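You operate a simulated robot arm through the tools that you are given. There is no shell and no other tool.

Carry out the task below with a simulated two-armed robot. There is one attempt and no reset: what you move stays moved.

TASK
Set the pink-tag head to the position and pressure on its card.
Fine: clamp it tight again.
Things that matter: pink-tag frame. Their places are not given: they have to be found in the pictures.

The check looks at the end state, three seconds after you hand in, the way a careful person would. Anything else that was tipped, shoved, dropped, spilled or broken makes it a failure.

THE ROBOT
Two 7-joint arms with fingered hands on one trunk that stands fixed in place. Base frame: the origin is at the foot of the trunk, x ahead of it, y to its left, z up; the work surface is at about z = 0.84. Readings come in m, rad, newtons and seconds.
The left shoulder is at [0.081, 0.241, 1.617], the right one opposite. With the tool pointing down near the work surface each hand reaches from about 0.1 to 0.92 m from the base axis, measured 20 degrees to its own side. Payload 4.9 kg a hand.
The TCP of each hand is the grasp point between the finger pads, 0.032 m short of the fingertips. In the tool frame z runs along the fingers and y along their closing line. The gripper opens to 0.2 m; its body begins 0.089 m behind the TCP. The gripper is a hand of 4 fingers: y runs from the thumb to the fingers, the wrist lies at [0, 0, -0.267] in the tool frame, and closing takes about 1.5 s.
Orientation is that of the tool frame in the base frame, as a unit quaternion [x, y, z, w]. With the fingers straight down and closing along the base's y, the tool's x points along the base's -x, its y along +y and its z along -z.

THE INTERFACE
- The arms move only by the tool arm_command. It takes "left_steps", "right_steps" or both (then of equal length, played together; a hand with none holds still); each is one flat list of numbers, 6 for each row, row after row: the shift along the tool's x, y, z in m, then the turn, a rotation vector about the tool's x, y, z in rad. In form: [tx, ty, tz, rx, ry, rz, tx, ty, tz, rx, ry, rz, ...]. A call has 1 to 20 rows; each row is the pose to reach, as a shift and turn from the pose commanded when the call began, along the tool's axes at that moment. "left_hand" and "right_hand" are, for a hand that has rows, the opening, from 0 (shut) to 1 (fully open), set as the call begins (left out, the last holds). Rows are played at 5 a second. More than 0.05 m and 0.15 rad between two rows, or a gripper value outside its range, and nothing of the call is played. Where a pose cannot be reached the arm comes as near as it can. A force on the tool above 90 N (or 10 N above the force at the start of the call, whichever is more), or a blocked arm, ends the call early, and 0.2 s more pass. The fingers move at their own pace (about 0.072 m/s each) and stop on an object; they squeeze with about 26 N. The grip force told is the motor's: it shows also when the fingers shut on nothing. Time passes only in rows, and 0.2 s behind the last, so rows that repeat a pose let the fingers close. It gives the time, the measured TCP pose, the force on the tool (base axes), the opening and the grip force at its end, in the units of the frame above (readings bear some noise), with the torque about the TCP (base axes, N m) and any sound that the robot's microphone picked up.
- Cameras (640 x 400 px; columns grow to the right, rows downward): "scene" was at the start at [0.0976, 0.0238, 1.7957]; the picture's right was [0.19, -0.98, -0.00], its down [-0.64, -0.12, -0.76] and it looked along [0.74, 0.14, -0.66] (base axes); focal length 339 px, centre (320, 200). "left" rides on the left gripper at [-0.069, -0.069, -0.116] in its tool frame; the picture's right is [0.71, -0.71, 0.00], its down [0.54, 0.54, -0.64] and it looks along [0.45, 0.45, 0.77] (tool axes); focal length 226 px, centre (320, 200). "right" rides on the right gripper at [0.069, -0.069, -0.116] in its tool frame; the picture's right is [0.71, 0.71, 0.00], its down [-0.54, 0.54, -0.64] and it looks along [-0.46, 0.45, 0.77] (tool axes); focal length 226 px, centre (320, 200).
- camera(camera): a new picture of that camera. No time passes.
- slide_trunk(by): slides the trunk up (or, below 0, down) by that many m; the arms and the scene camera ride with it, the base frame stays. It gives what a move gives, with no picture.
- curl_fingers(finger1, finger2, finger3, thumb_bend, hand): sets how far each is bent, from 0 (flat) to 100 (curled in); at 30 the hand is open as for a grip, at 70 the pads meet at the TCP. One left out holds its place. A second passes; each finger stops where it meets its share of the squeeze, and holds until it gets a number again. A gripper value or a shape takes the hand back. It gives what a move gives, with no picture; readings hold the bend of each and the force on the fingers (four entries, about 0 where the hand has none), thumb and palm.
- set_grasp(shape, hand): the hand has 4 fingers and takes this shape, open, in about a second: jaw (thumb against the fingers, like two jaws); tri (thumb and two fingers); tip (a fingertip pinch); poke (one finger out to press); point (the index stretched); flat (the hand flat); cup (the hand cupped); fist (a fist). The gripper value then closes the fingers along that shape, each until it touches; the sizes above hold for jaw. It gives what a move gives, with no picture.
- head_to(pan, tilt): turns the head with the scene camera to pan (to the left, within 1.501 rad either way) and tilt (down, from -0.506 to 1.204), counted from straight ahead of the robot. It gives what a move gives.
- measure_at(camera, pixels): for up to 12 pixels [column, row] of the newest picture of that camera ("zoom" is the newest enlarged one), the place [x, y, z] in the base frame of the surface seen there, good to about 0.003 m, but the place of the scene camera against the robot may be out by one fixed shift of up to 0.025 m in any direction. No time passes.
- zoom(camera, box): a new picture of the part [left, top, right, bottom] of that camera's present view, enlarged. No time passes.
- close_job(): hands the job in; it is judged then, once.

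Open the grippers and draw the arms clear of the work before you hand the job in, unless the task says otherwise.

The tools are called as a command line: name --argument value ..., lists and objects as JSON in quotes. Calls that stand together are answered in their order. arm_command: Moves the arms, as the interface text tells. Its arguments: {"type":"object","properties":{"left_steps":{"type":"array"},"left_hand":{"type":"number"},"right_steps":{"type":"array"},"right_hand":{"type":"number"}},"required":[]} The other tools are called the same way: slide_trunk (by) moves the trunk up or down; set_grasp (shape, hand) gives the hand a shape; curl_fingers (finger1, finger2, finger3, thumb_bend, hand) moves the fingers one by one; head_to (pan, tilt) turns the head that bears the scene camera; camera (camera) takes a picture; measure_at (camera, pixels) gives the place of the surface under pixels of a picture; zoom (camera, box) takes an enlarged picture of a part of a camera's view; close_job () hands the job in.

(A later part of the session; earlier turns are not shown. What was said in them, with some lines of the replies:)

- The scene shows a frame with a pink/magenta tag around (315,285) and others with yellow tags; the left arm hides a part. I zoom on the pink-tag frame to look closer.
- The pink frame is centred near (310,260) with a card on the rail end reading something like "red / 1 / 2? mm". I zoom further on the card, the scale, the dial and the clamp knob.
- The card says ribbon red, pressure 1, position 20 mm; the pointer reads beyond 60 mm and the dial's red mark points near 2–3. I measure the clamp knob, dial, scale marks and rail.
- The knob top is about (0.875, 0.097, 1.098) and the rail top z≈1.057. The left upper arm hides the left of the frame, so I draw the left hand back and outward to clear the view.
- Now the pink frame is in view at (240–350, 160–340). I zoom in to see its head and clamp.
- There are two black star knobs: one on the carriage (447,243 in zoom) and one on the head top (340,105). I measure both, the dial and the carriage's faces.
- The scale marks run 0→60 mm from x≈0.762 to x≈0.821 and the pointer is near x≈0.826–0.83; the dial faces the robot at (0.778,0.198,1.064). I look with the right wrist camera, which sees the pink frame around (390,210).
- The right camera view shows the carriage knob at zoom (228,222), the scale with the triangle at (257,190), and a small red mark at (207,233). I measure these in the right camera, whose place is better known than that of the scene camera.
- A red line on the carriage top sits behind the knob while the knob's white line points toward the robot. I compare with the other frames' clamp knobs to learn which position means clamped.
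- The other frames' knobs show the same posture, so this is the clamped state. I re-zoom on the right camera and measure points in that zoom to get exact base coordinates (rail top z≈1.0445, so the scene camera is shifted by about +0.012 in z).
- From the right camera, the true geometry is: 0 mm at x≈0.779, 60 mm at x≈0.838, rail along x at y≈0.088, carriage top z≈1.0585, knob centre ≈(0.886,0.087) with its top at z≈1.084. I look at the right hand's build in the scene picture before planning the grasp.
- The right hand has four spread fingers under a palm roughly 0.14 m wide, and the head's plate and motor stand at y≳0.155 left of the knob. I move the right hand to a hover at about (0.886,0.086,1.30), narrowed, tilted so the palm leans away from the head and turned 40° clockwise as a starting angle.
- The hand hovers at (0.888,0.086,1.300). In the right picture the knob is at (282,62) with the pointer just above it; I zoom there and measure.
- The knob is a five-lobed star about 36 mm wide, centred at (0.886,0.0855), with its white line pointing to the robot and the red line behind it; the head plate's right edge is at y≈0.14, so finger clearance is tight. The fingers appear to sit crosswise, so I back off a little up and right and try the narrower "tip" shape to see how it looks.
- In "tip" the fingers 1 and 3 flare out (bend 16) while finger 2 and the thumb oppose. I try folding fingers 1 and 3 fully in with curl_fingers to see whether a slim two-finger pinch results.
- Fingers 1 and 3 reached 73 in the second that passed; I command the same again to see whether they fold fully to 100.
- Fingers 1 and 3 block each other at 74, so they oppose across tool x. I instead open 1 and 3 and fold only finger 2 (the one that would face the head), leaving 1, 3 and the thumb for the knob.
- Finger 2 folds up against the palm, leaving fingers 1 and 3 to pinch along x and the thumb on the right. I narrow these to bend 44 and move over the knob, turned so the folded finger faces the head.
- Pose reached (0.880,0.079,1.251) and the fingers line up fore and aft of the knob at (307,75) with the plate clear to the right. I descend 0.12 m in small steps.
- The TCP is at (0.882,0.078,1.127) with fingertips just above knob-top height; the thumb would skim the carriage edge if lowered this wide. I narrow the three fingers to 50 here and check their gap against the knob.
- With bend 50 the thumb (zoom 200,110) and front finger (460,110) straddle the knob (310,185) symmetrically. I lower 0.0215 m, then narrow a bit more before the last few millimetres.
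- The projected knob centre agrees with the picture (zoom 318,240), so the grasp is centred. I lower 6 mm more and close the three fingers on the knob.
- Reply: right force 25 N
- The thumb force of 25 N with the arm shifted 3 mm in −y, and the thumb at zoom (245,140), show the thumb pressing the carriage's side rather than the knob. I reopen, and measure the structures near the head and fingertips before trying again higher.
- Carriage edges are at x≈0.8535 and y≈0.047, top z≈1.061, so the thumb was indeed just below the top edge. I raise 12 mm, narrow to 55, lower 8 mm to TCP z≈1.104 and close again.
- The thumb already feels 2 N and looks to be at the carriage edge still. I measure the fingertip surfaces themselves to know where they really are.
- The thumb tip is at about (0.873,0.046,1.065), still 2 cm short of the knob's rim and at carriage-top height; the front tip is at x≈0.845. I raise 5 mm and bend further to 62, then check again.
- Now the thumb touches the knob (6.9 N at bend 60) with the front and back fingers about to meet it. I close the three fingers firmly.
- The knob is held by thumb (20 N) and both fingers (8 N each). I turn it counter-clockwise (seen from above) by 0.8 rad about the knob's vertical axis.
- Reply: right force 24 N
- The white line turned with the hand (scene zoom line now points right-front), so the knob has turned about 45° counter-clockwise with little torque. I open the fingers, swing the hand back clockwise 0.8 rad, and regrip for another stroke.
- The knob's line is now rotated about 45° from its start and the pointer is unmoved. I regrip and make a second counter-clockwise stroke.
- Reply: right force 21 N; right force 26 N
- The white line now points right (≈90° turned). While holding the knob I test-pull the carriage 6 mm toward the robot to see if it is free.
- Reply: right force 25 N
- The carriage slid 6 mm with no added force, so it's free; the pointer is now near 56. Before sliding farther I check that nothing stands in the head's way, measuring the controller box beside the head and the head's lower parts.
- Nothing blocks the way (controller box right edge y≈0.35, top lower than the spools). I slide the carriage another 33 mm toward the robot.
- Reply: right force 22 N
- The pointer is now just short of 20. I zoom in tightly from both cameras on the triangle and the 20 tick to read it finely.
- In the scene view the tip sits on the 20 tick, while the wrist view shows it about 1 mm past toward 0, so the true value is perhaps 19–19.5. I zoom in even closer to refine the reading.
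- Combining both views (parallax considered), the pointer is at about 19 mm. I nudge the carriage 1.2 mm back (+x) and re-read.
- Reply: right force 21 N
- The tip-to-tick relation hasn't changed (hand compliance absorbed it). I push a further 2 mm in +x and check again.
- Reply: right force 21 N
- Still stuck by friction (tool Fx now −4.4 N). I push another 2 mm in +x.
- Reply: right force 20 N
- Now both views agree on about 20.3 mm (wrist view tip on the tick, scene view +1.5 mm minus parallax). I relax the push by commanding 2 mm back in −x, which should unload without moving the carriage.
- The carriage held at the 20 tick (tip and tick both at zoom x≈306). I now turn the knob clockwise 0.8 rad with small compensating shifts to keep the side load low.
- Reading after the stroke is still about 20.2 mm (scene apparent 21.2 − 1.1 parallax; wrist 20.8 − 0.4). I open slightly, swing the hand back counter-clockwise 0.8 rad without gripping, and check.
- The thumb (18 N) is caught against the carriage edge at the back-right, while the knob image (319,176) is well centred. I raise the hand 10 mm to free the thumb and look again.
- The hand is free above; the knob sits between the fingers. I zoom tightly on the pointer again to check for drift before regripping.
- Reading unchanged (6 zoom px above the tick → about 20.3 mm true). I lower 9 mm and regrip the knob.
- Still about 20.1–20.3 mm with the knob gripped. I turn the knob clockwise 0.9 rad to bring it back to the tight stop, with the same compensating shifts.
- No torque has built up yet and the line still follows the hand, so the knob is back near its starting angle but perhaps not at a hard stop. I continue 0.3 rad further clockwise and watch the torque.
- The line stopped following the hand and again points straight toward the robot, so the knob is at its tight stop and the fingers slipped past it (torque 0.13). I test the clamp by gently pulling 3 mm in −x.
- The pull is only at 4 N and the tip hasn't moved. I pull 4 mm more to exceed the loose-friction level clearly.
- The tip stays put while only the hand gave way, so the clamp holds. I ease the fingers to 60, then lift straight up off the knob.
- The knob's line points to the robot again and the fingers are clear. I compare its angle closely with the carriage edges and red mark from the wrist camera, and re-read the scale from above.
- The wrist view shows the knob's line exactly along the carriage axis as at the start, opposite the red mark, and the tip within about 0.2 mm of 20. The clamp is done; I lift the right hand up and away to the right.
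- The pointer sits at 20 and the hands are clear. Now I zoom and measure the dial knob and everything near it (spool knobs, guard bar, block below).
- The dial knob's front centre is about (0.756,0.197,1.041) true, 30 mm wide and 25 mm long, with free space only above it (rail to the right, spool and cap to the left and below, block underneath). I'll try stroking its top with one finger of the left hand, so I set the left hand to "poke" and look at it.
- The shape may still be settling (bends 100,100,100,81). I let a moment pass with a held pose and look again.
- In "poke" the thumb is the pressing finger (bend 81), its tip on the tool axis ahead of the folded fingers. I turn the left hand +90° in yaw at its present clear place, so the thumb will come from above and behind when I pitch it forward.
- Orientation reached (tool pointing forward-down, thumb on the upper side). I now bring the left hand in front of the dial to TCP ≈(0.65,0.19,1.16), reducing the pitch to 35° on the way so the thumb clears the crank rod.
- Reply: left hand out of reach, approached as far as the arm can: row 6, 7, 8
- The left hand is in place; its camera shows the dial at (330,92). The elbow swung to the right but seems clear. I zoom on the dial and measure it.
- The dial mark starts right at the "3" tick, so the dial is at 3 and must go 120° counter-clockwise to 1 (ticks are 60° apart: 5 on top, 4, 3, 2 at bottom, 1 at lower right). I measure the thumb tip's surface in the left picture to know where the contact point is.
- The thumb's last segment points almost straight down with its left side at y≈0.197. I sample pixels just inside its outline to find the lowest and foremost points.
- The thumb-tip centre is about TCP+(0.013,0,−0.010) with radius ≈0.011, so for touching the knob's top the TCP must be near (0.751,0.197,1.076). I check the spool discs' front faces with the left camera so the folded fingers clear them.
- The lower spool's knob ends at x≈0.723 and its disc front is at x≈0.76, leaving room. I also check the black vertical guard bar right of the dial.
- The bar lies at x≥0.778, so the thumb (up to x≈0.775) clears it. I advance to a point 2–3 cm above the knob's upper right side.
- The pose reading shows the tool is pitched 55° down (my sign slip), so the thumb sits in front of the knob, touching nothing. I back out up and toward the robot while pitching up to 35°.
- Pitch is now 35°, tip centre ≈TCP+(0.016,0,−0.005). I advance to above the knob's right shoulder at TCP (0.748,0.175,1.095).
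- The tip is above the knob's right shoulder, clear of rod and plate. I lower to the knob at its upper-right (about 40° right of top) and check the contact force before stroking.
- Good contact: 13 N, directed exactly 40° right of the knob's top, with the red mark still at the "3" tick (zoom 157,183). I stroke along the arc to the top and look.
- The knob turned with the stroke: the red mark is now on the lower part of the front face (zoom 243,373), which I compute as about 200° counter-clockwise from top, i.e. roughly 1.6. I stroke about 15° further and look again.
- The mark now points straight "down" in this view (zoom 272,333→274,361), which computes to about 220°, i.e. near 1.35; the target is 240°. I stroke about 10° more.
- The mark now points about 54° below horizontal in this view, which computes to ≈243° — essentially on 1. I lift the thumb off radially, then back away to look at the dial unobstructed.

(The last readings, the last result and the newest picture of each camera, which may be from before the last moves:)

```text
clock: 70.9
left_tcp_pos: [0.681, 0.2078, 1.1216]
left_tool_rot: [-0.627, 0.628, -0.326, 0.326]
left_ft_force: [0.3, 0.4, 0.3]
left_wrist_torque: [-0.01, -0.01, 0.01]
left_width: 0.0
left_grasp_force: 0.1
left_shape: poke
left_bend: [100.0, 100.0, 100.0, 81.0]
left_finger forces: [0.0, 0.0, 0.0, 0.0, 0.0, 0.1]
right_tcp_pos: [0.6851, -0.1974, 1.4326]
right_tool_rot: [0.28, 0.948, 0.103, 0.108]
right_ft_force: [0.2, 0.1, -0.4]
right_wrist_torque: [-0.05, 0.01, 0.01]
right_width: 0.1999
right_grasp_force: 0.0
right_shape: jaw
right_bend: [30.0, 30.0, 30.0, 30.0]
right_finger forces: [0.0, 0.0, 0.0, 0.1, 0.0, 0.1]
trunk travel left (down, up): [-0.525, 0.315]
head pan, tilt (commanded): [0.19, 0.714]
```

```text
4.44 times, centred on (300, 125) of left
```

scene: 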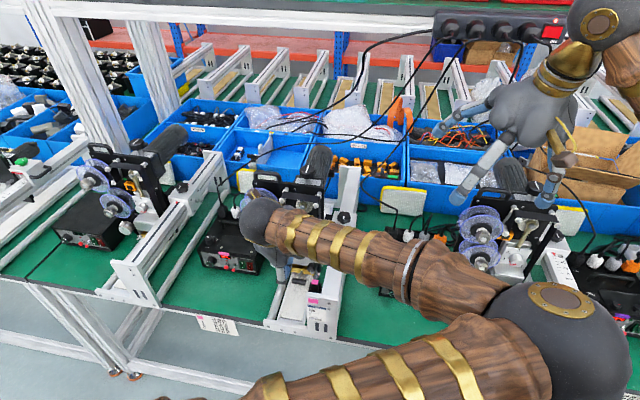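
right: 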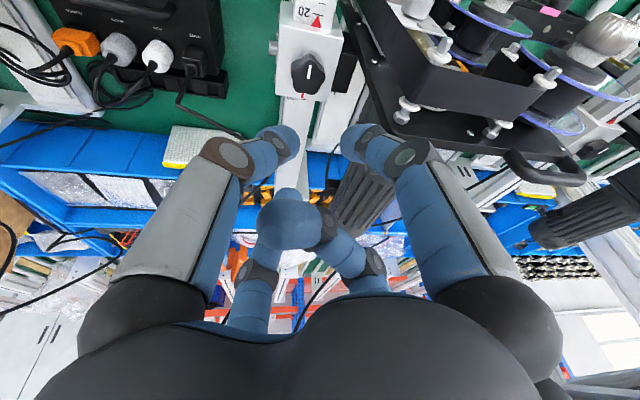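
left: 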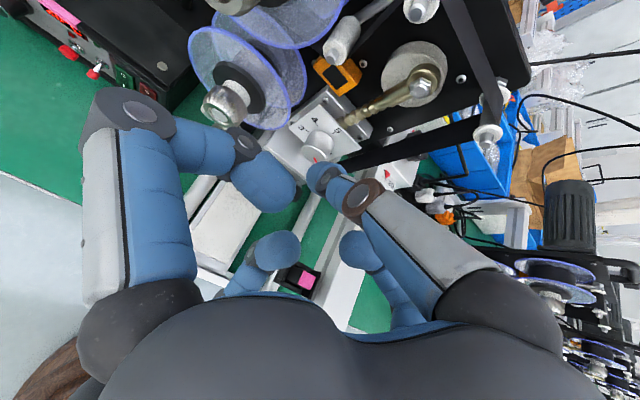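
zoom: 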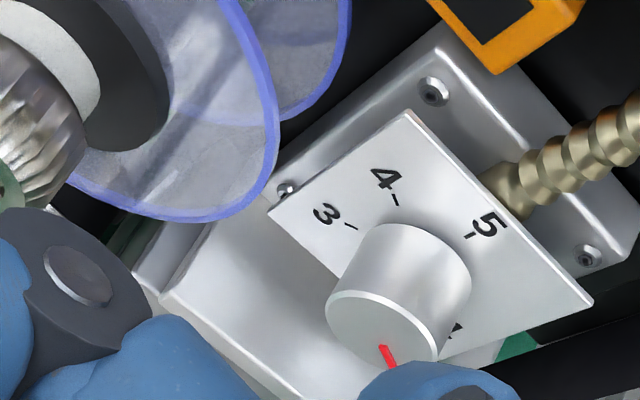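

The mark still points toward the lower right but the thumb hides part of it. I back off a little more for a full view of the dial.

arm_command --left_steps '[-0.01, -0.0022, -0.0259, 0, 0, 0, -0.02, -0.0044, -0.0519, 0, 0, 0, -0.03, -0.0066, -0.0778, 0, 0, 0, -0.03, -0.0066, -0.0778, 0, 0, 0]'

camera --camera "left"

zoom --camera "left" --box '[270, 60, 370, 140]'

zoom --camera "scene" --box '[260, 190, 350, 270]'

```text
clock: 71.9
left_tcp_pos: [0.6188, 0.2375, 1.1719]
left_tool_rot: [-0.627, 0.628, -0.326, 0.326]
left_ft_force: [-0.8, 0.0, -0.9]
left_wrist_torque: [0.04, -0.01, 0.01]
left_width: 0.0001
left_grasp_force: 0.0
left_shape: poke
left_bend: [100.0, 100.0, 100.0, 81.0]
left_finger forces: [0.1, 0.0, 0.0, 0.0, 0.0, 0.0]
right_tcp_pos: [0.685, -0.1979, 1.4327]
right_tool_rot: [0.28, 0.948, 0.103, 0.109]
right_ft_force: [0.5, -0.5, 0.0]
right_wrist_torque: [-0.01, 0.0, 0.01]
right_width: 0.1997
right_grasp_force: 0.1
right_shape: jaw
right_bend: [30.0, 30.0, 30.0, 30.0]
right_finger forces: [0.0, 0.0, 0.1, 0.0, 0.0, 0.1]
trunk travel left (down, up): [-0.525, 0.315]
head pan, tilt (commanded): [0.19, 0.714]
```

```text
taken
```

left: 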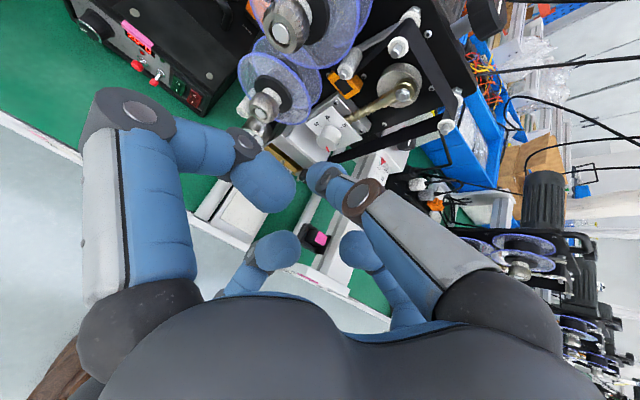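

```text
5.00 times, centred on (320, 100) of left
```

zoom: 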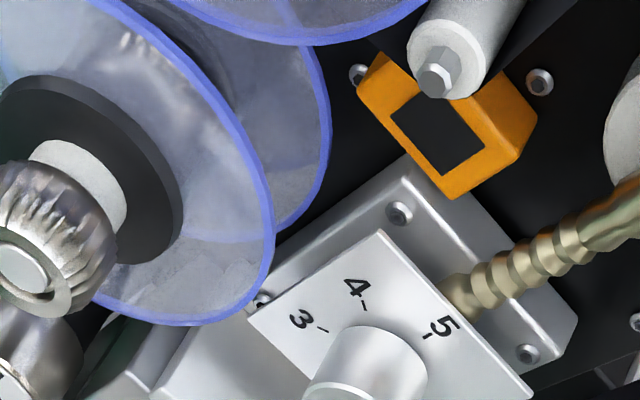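

```text
5.00 times, centred on (305, 230) of scene
```

zoom: 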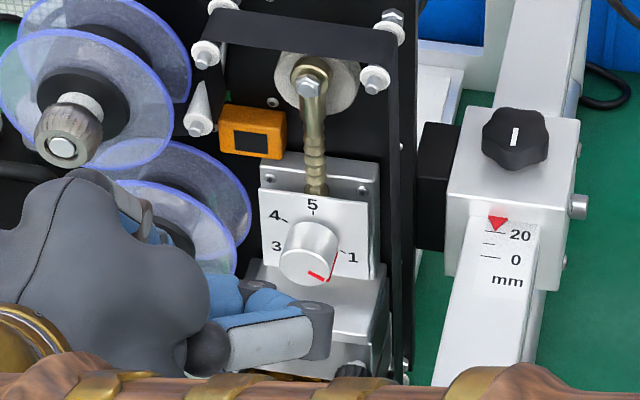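

From the scene camera the dial is visible: the red side line runs up to the "1" tick at about (339,247). I zoom in to judge the exact alignment.

zoom --camera "scene" --box '[290, 225, 320, 250]'

zoom --camera "scene" --box '[299, 230, 315, 244]'

```text
16.00 times, centred on (305, 238) of scene
```

zoom: 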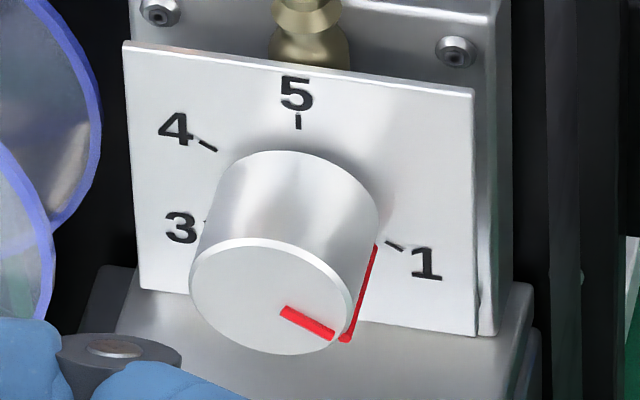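

```text
16.00 times, centred on (307, 237) of scene
```

zoom: 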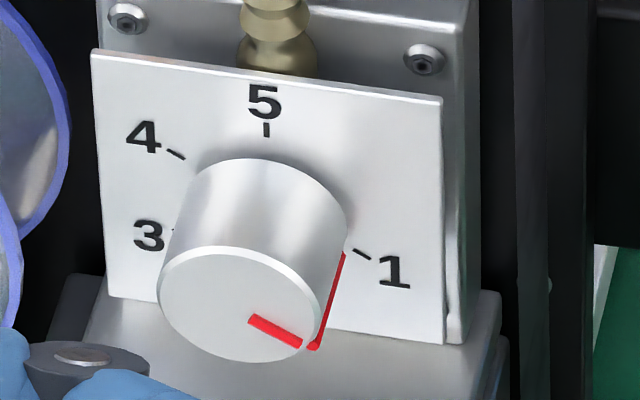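

The mark's side line ends about 1.5 mm (≈5°) short of the "1" tick, a reading near 1.09. I go back for a tiny corrective stroke: touch the knob's top again and check contact.

arm_command --left_steps '[0.021, 0.0037, 0.0393, 0, 0, 0, 0.042, 0.0074, 0.0785, 0, 0, 0, 0.042, -0.002, 0.1143, 0, 0, 0, 0.042, -0.0113, 0.1501, 0, 0, 0, 0.042, 0.0026, 0.1599, 0, 0, 0, 0.042, 0.0103, 0.1653, 0, 0, 0, 0.042, 0.0103, 0.1653, 0, 0, 0]'

zoom --camera "left" --box '[260, 130, 380, 220]'

```text
clock: 73.5
left_tcp_pos: [0.7498, 0.1945, 1.0689]
left_tool_rot: [0.628, -0.626, 0.326, -0.327]
left_ft_force: [-0.6, 0.9, 12.1]
left_wrist_torque: [-0.03, -0.22, -0.02]
left_width: 0.0
left_grasp_force: 0.1
left_shape: poke
left_bend: [100.0, 100.0, 100.0, 81.0]
left_finger forces: [0.0, 0.0, 0.0, 0.0, 11.6, 0.0]
right_tcp_pos: [0.6839, -0.1983, 1.4325]
right_tool_rot: [0.28, 0.948, 0.103, 0.109]
right_ft_force: [-0.2, -0.3, -0.2]
right_wrist_torque: [-0.02, 0.02, -0.02]
right_width: 0.1995
right_grasp_force: 0.1
right_shape: jaw
right_bend: [30.0, 30.0, 30.0, 30.0]
right_finger forces: [0.0, 0.1, 0.0, 0.0, 0.0, 0.1]
trunk travel left (down, up): [-0.525, 0.315]
head pan, tilt (commanded): [0.19, 0.714]
```

```text
4.44 times, centred on (320, 175) of left
```

zoom: 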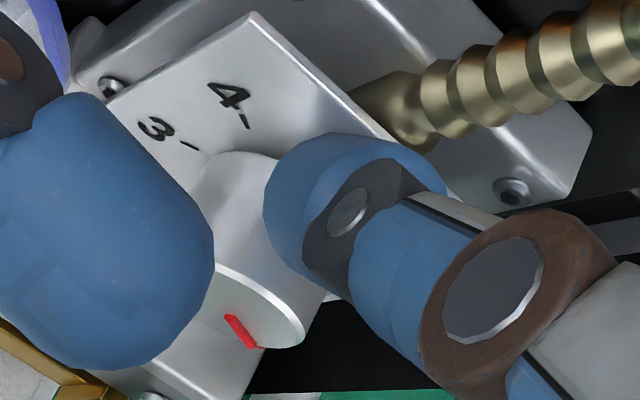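

Contact is on the knob's top (12 N, almost purely vertical), and the mark runs (228,315)→(252,347). I stroke 2 mm to the left.

arm_command --left_steps '[-0.001, 0, 0, 0, 0, 0, -0.002, 0, 0, 0, 0, 0, -0.002, 0, 0, 0, 0, 0]'

zoom --camera "left" --box '[260, 130, 380, 220]'

```text
clock: 74.3
left_tcp_pos: [0.7484, 0.196, 1.0682]
left_tool_rot: [-0.626, 0.628, -0.328, 0.326]
left_ft_force: [3.0, -3.3, 12.2]
left_wrist_torque: [-0.06, -0.31, -0.04]
left_width: 0.0001
left_grasp_force: 0.0
left_shape: poke
left_bend: [100.0, 100.0, 100.0, 80.0]
left_finger forces: [0.0, 0.1, 0.0, 0.0, 12.0, 0.1]
right_tcp_pos: [0.6841, -0.1993, 1.4332]
right_tool_rot: [0.281, 0.948, 0.104, 0.108]
right_ft_force: [0.3, -0.6, 0.1]
right_wrist_torque: [0.0, 0.02, 0.01]
right_width: 0.1998
right_grasp_force: 0.1
right_shape: jaw
right_bend: [30.0, 30.0, 30.0, 30.0]
right_finger forces: [0.0, 0.0, 0.1, 0.0, 0.1, 0.1]
trunk travel left (down, up): [-0.525, 0.315]
head pan, tilt (commanded): [0.19, 0.714]
```

```text
4.44 times, centred on (320, 175) of left
```

zoom: 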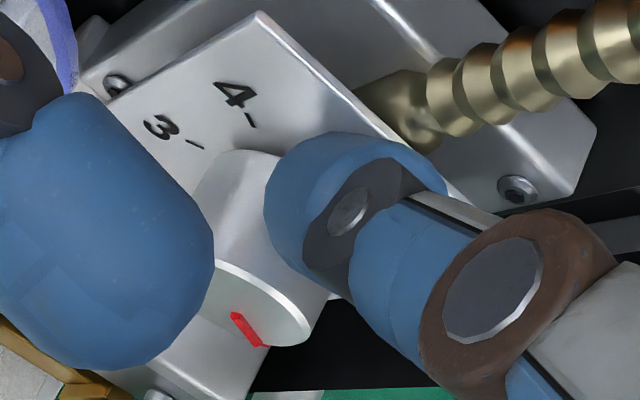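

The mark turned another ≈6–7° (now 233,314→262,346). I relax the side load slightly, lift straight up, and back away to check.

arm_command --left_steps '[0.0006, 0, 0, 0, 0, 0, 0.0006, -0.0041, -0.0029, 0, 0, 0, 0.0006, -0.0164, -0.0115, 0, 0, 0, 0.0006, -0.0246, -0.0172, 0, 0, 0, 0.0006, -0.0197, -0.0504, 0, 0, 0, 0.0, -0.0049, -0.0889, 0, 0, 0, -0.02, -0.0093, -0.1268, 0, 0, 0, -0.04, -0.0137, -0.1646, 0, 0, 0]'

camera --camera "scene"

zoom --camera "scene" --box '[299, 230, 315, 244]'

```text
clock: 76.1
left_tcp_pos: [0.6227, 0.2388, 1.1749]
left_tool_rot: [-0.627, 0.627, -0.327, 0.327]
left_ft_force: [0.1, -0.4, -0.1]
left_wrist_torque: [-0.03, -0.01, -0.04]
left_width: 0.0
left_grasp_force: 0.0
left_shape: poke
left_bend: [100.0, 100.0, 100.0, 81.0]
left_finger forces: [0.0, 0.0, 0.2, 0.0, 0.0, 0.1]
right_tcp_pos: [0.6846, -0.1963, 1.4339]
right_tool_rot: [0.281, 0.948, 0.103, 0.109]
right_ft_force: [-0.9, 1.0, -0.2]
right_wrist_torque: [0.0, 0.02, 0.0]
right_width: 0.1995
right_grasp_force: 0.1
right_shape: jaw
right_bend: [30.0, 30.0, 30.0, 30.0]
right_finger forces: [0.0, 0.0, 0.0, 0.1, 0.0, 0.0]
trunk travel left (down, up): [-0.525, 0.315]
head pan, tilt (commanded): [0.19, 0.714]
```

```text
taken
```

scene: 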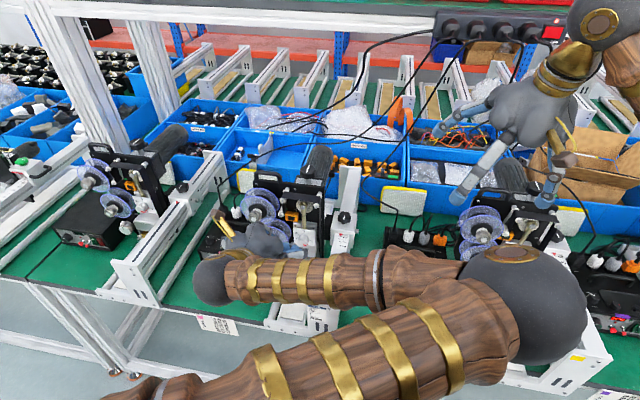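

```text
16.00 times, centred on (307, 237) of scene
```

zoom: 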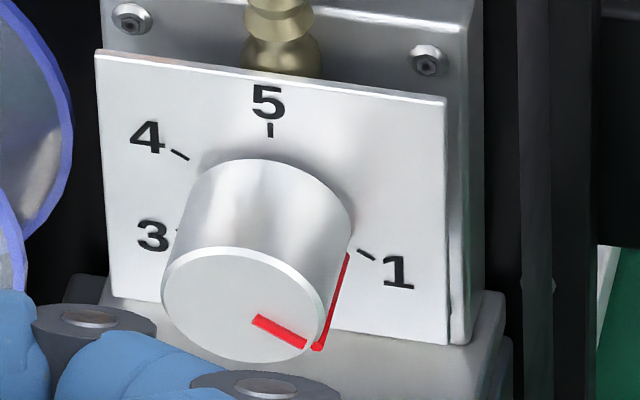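

The mark sits exactly where it did before the small stroke, so the dial clicks back into its "1" detent; the same apparent offset was seen at "3" initially, so it is on 1. I withdraw the left hand up and to the left, halfway first, watching the elbow.

arm_command --left_steps '[-0.029, -0.0064, -0.0263, 0, 0, 0, -0.058, -0.0128, -0.0526, 0, 0, 0, -0.087, -0.0193, -0.0789, 0, 0, 0, -0.116, -0.0257, -0.1053, 0, 0, 0, -0.145, -0.0321, -0.1316, 0, 0, 0, -0.174, -0.0385, -0.1579, 0, 0, 0, -0.203, -0.045, -0.1842, 0, 0, 0]'

camera --camera "scene"

```text
clock: 77.7
left_tcp_pos: [0.5273, 0.472, 1.311]
left_tool_rot: [-0.627, 0.628, -0.328, 0.324]
left_ft_force: [0.0, 0.1, -0.4]
left_wrist_torque: [0.02, -0.04, 0.0]
left_width: 0.0
left_grasp_force: 0.1
left_shape: poke
left_bend: [100.0, 100.0, 100.0, 81.0]
left_finger forces: [0.1, 0.1, 0.1, 0.0, 0.0, 0.0]
left hand out of reach, approached as far as the arm can: row 2, 3, 4, 5, 6, 7
right_tcp_pos: [0.6847, -0.1964, 1.4332]
right_tool_rot: [0.281, 0.948, 0.102, 0.109]
right_ft_force: [0.1, 0.4, 0.2]
right_wrist_torque: [-0.03, -0.02, -0.05]
right_width: 0.1997
right_grasp_force: 0.1
right_shape: jaw
right_bend: [30.0, 30.0, 30.0, 30.0]
right_finger forces: [0.0, 0.1, 0.1, 0.0, 0.0, 0.0]
trunk travel left (down, up): [-0.525, 0.315]
head pan, tilt (commanded): [0.19, 0.714]
```

```text
taken
```

scene: 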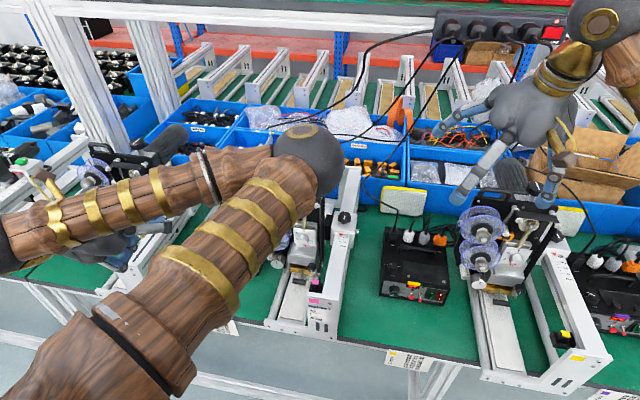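

The arm swung back to its other posture without contact forces. I continue withdrawing to the clear place at upper left while pointing the hand down again.

arm_command --left_steps '[-0.029, -0.0064, -0.0263, -0.12, 0, 0, -0.058, -0.0128, -0.0526, -0.24, 0, 0, -0.087, -0.0193, -0.0789, -0.36, 0, 0, -0.116, -0.0257, -0.1053, -0.48, 0, 0, -0.145, -0.0321, -0.1316, -0.6, 0, 0, -0.174, -0.0385, -0.1579, -0.72, 0, 0, -0.203, -0.045, -0.1842, -0.84, 0, 0, -0.203, -0.045, -0.1842, -0.96, 0, 0]'

set_grasp --shape "jaw" --hand "left"

camera --camera "scene"

```text
clock: 79.5
left_tcp_pos: [0.4045, 0.675, 1.4545]
left_tool_rot: [-0.707, 0.707, 0.001, 0.0]
left_ft_force: [-0.3, 0.1, 0.3]
left_wrist_torque: [-0.01, 0.01, 0.03]
left_width: 0.0
left_grasp_force: 0.1
left_shape: poke
left_bend: [100.0, 100.0, 100.0, 81.0]
left_finger forces: [0.0, 0.0, 0.0, 0.1, 0.0, 0.0]
right_tcp_pos: [0.6863, -0.1983, 1.4323]
right_tool_rot: [0.28, 0.948, 0.103, 0.108]
right_ft_force: [0.6, -0.1, -0.2]
right_wrist_torque: [0.0, 0.0, 0.0]
right_width: 0.1999
right_grasp_force: 0.1
right_shape: jaw
right_bend: [30.0, 30.0, 30.0, 30.0]
right_finger forces: [0.0, 0.1, 0.1, 0.0, 0.0, 0.0]
trunk travel left (down, up): [-0.525, 0.315]
head pan, tilt (commanded): [0.19, 0.714]
```

```text
clock: 80.4
left_tcp_pos: [0.4021, 0.6744, 1.4543]
left_tool_rot: [-0.707, 0.707, 0.001, 0.0]
left_ft_force: [0.6, -0.3, 0.1]
left_wrist_torque: [-0.01, 0.0, -0.02]
left_width: 0.2
left_grasp_force: 0.1
left_shape: jaw
left_bend: [30.0, 30.0, 30.0, 30.0]
left_finger forces: [0.0, 0.0, 0.0, 0.1, 0.0, 0.0]
right_tcp_pos: [0.6836, -0.1979, 1.4324]
right_tool_rot: [0.281, 0.948, 0.103, 0.108]
right_ft_force: [-0.7, -0.7, -0.2]
right_wrist_torque: [0.01, -0.01, 0.01]
right_width: 0.2
right_grasp_force: 0.1
right_shape: jaw
right_bend: [30.0, 30.0, 30.0, 30.0]
right_finger forces: [0.0, 0.0, 0.1, 0.1, 0.1, 0.0]
trunk travel left (down, up): [-0.525, 0.315]
head pan, tilt (commanded): [0.19, 0.714]
```

```text
taken
```

scene: 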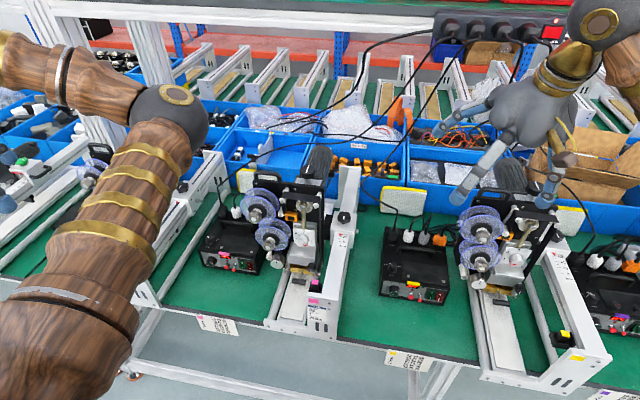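

Both arms are clear and the scene looks intact. I take final close-ups of the dial, scale and clamp.

zoom --camera "scene" --box '[280, 200, 360, 250]'

zoom --camera "scene" --box '[290, 225, 320, 250]'

zoom --camera "scene" --box '[334, 228, 346, 238]'

camera --camera "right"

```text
8.00 times, centred on (320, 225) of scene
```

zoom: 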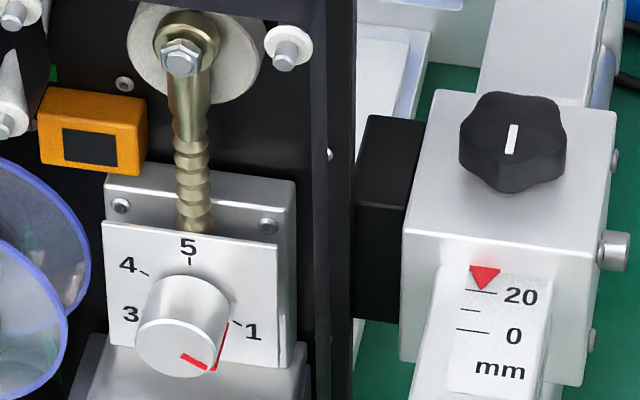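

```text
16.00 times, centred on (305, 238) of scene
```

zoom: 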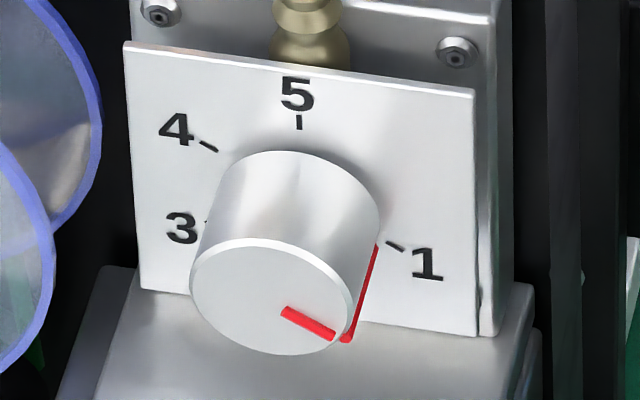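

```text
16.00 times, centred on (340, 233) of scene
```

zoom: 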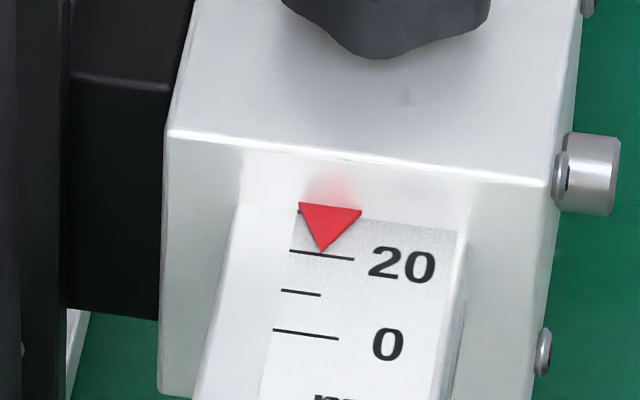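

```text
taken
```

right: 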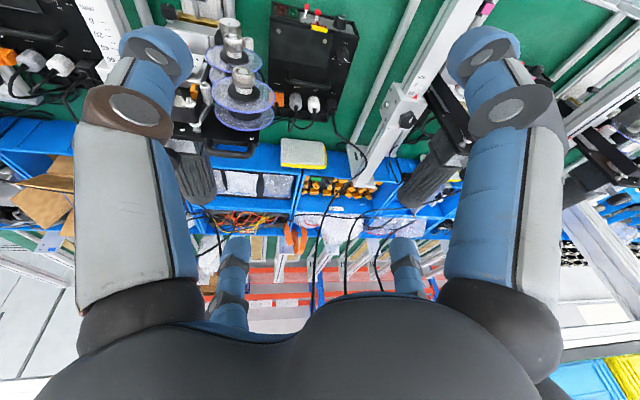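

The dial mark on the front face lies at 240° (on "1"), apparently against its end stop. I make one last check of the pointer with the right wrist camera.

zoom --camera "right" --box '[380, 60, 450, 130]'

zoom --camera "right" --box '[396, 72, 428, 98]'

```text
5.71 times, centred on (415, 95) of right
```

zoom: 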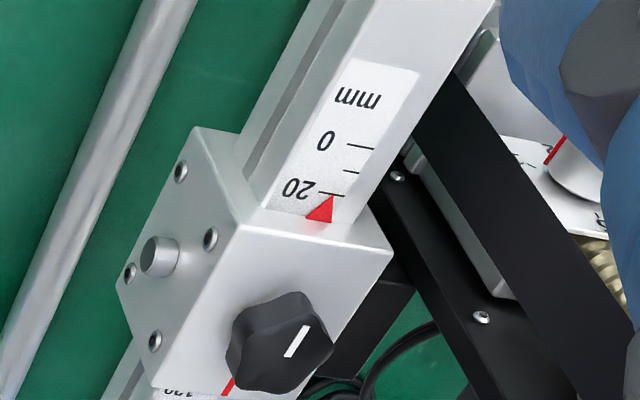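

```text
15.38 times, centred on (412, 85) of right
```

zoom: 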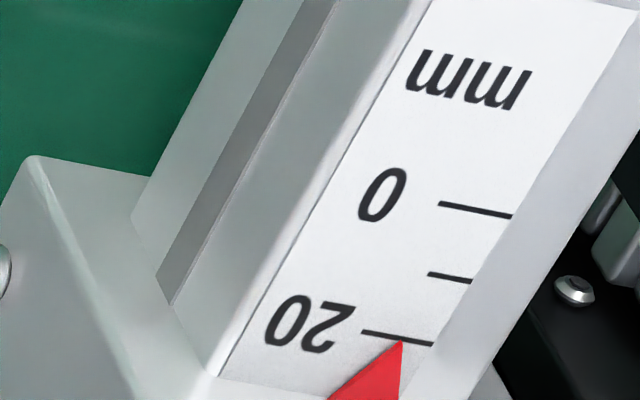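

The tip touches the 20 mm tick, the clamp knob is back at its tight stop, the dial is on 1, and both hands are open and clear. I hand the job in.

close_job

```text
The job is handed in.
```

I set the pink-tag head to its card and handed the job in: position 20 mm, pressure 1, with the clamp tight again.

- **Position:** I loosened the clamp knob and slid the carriage from about 61 mm. In the last close-up the pointer tip sits on the 20 mm tick; the readings taken along the way scattered within about 0.5 mm of it.
- **Clamp:** The knob is back at the angle it started from, where it stopped turning. A pull of about 5 N on the carriage did not move it. That is only just above what moved it when loose, so it is a modest check.
- **Pressure:** The dial was turned from about 3 to 1, and its mark now lines up with 1. When I pushed it slightly past, it sprang back to the same spot.

The card also says "Ribbon red". You asked only for position and pressure, so I left the ribbon alone.

In the final pictures nothing else looked moved or knocked over. Both hands are open and clear of the work.
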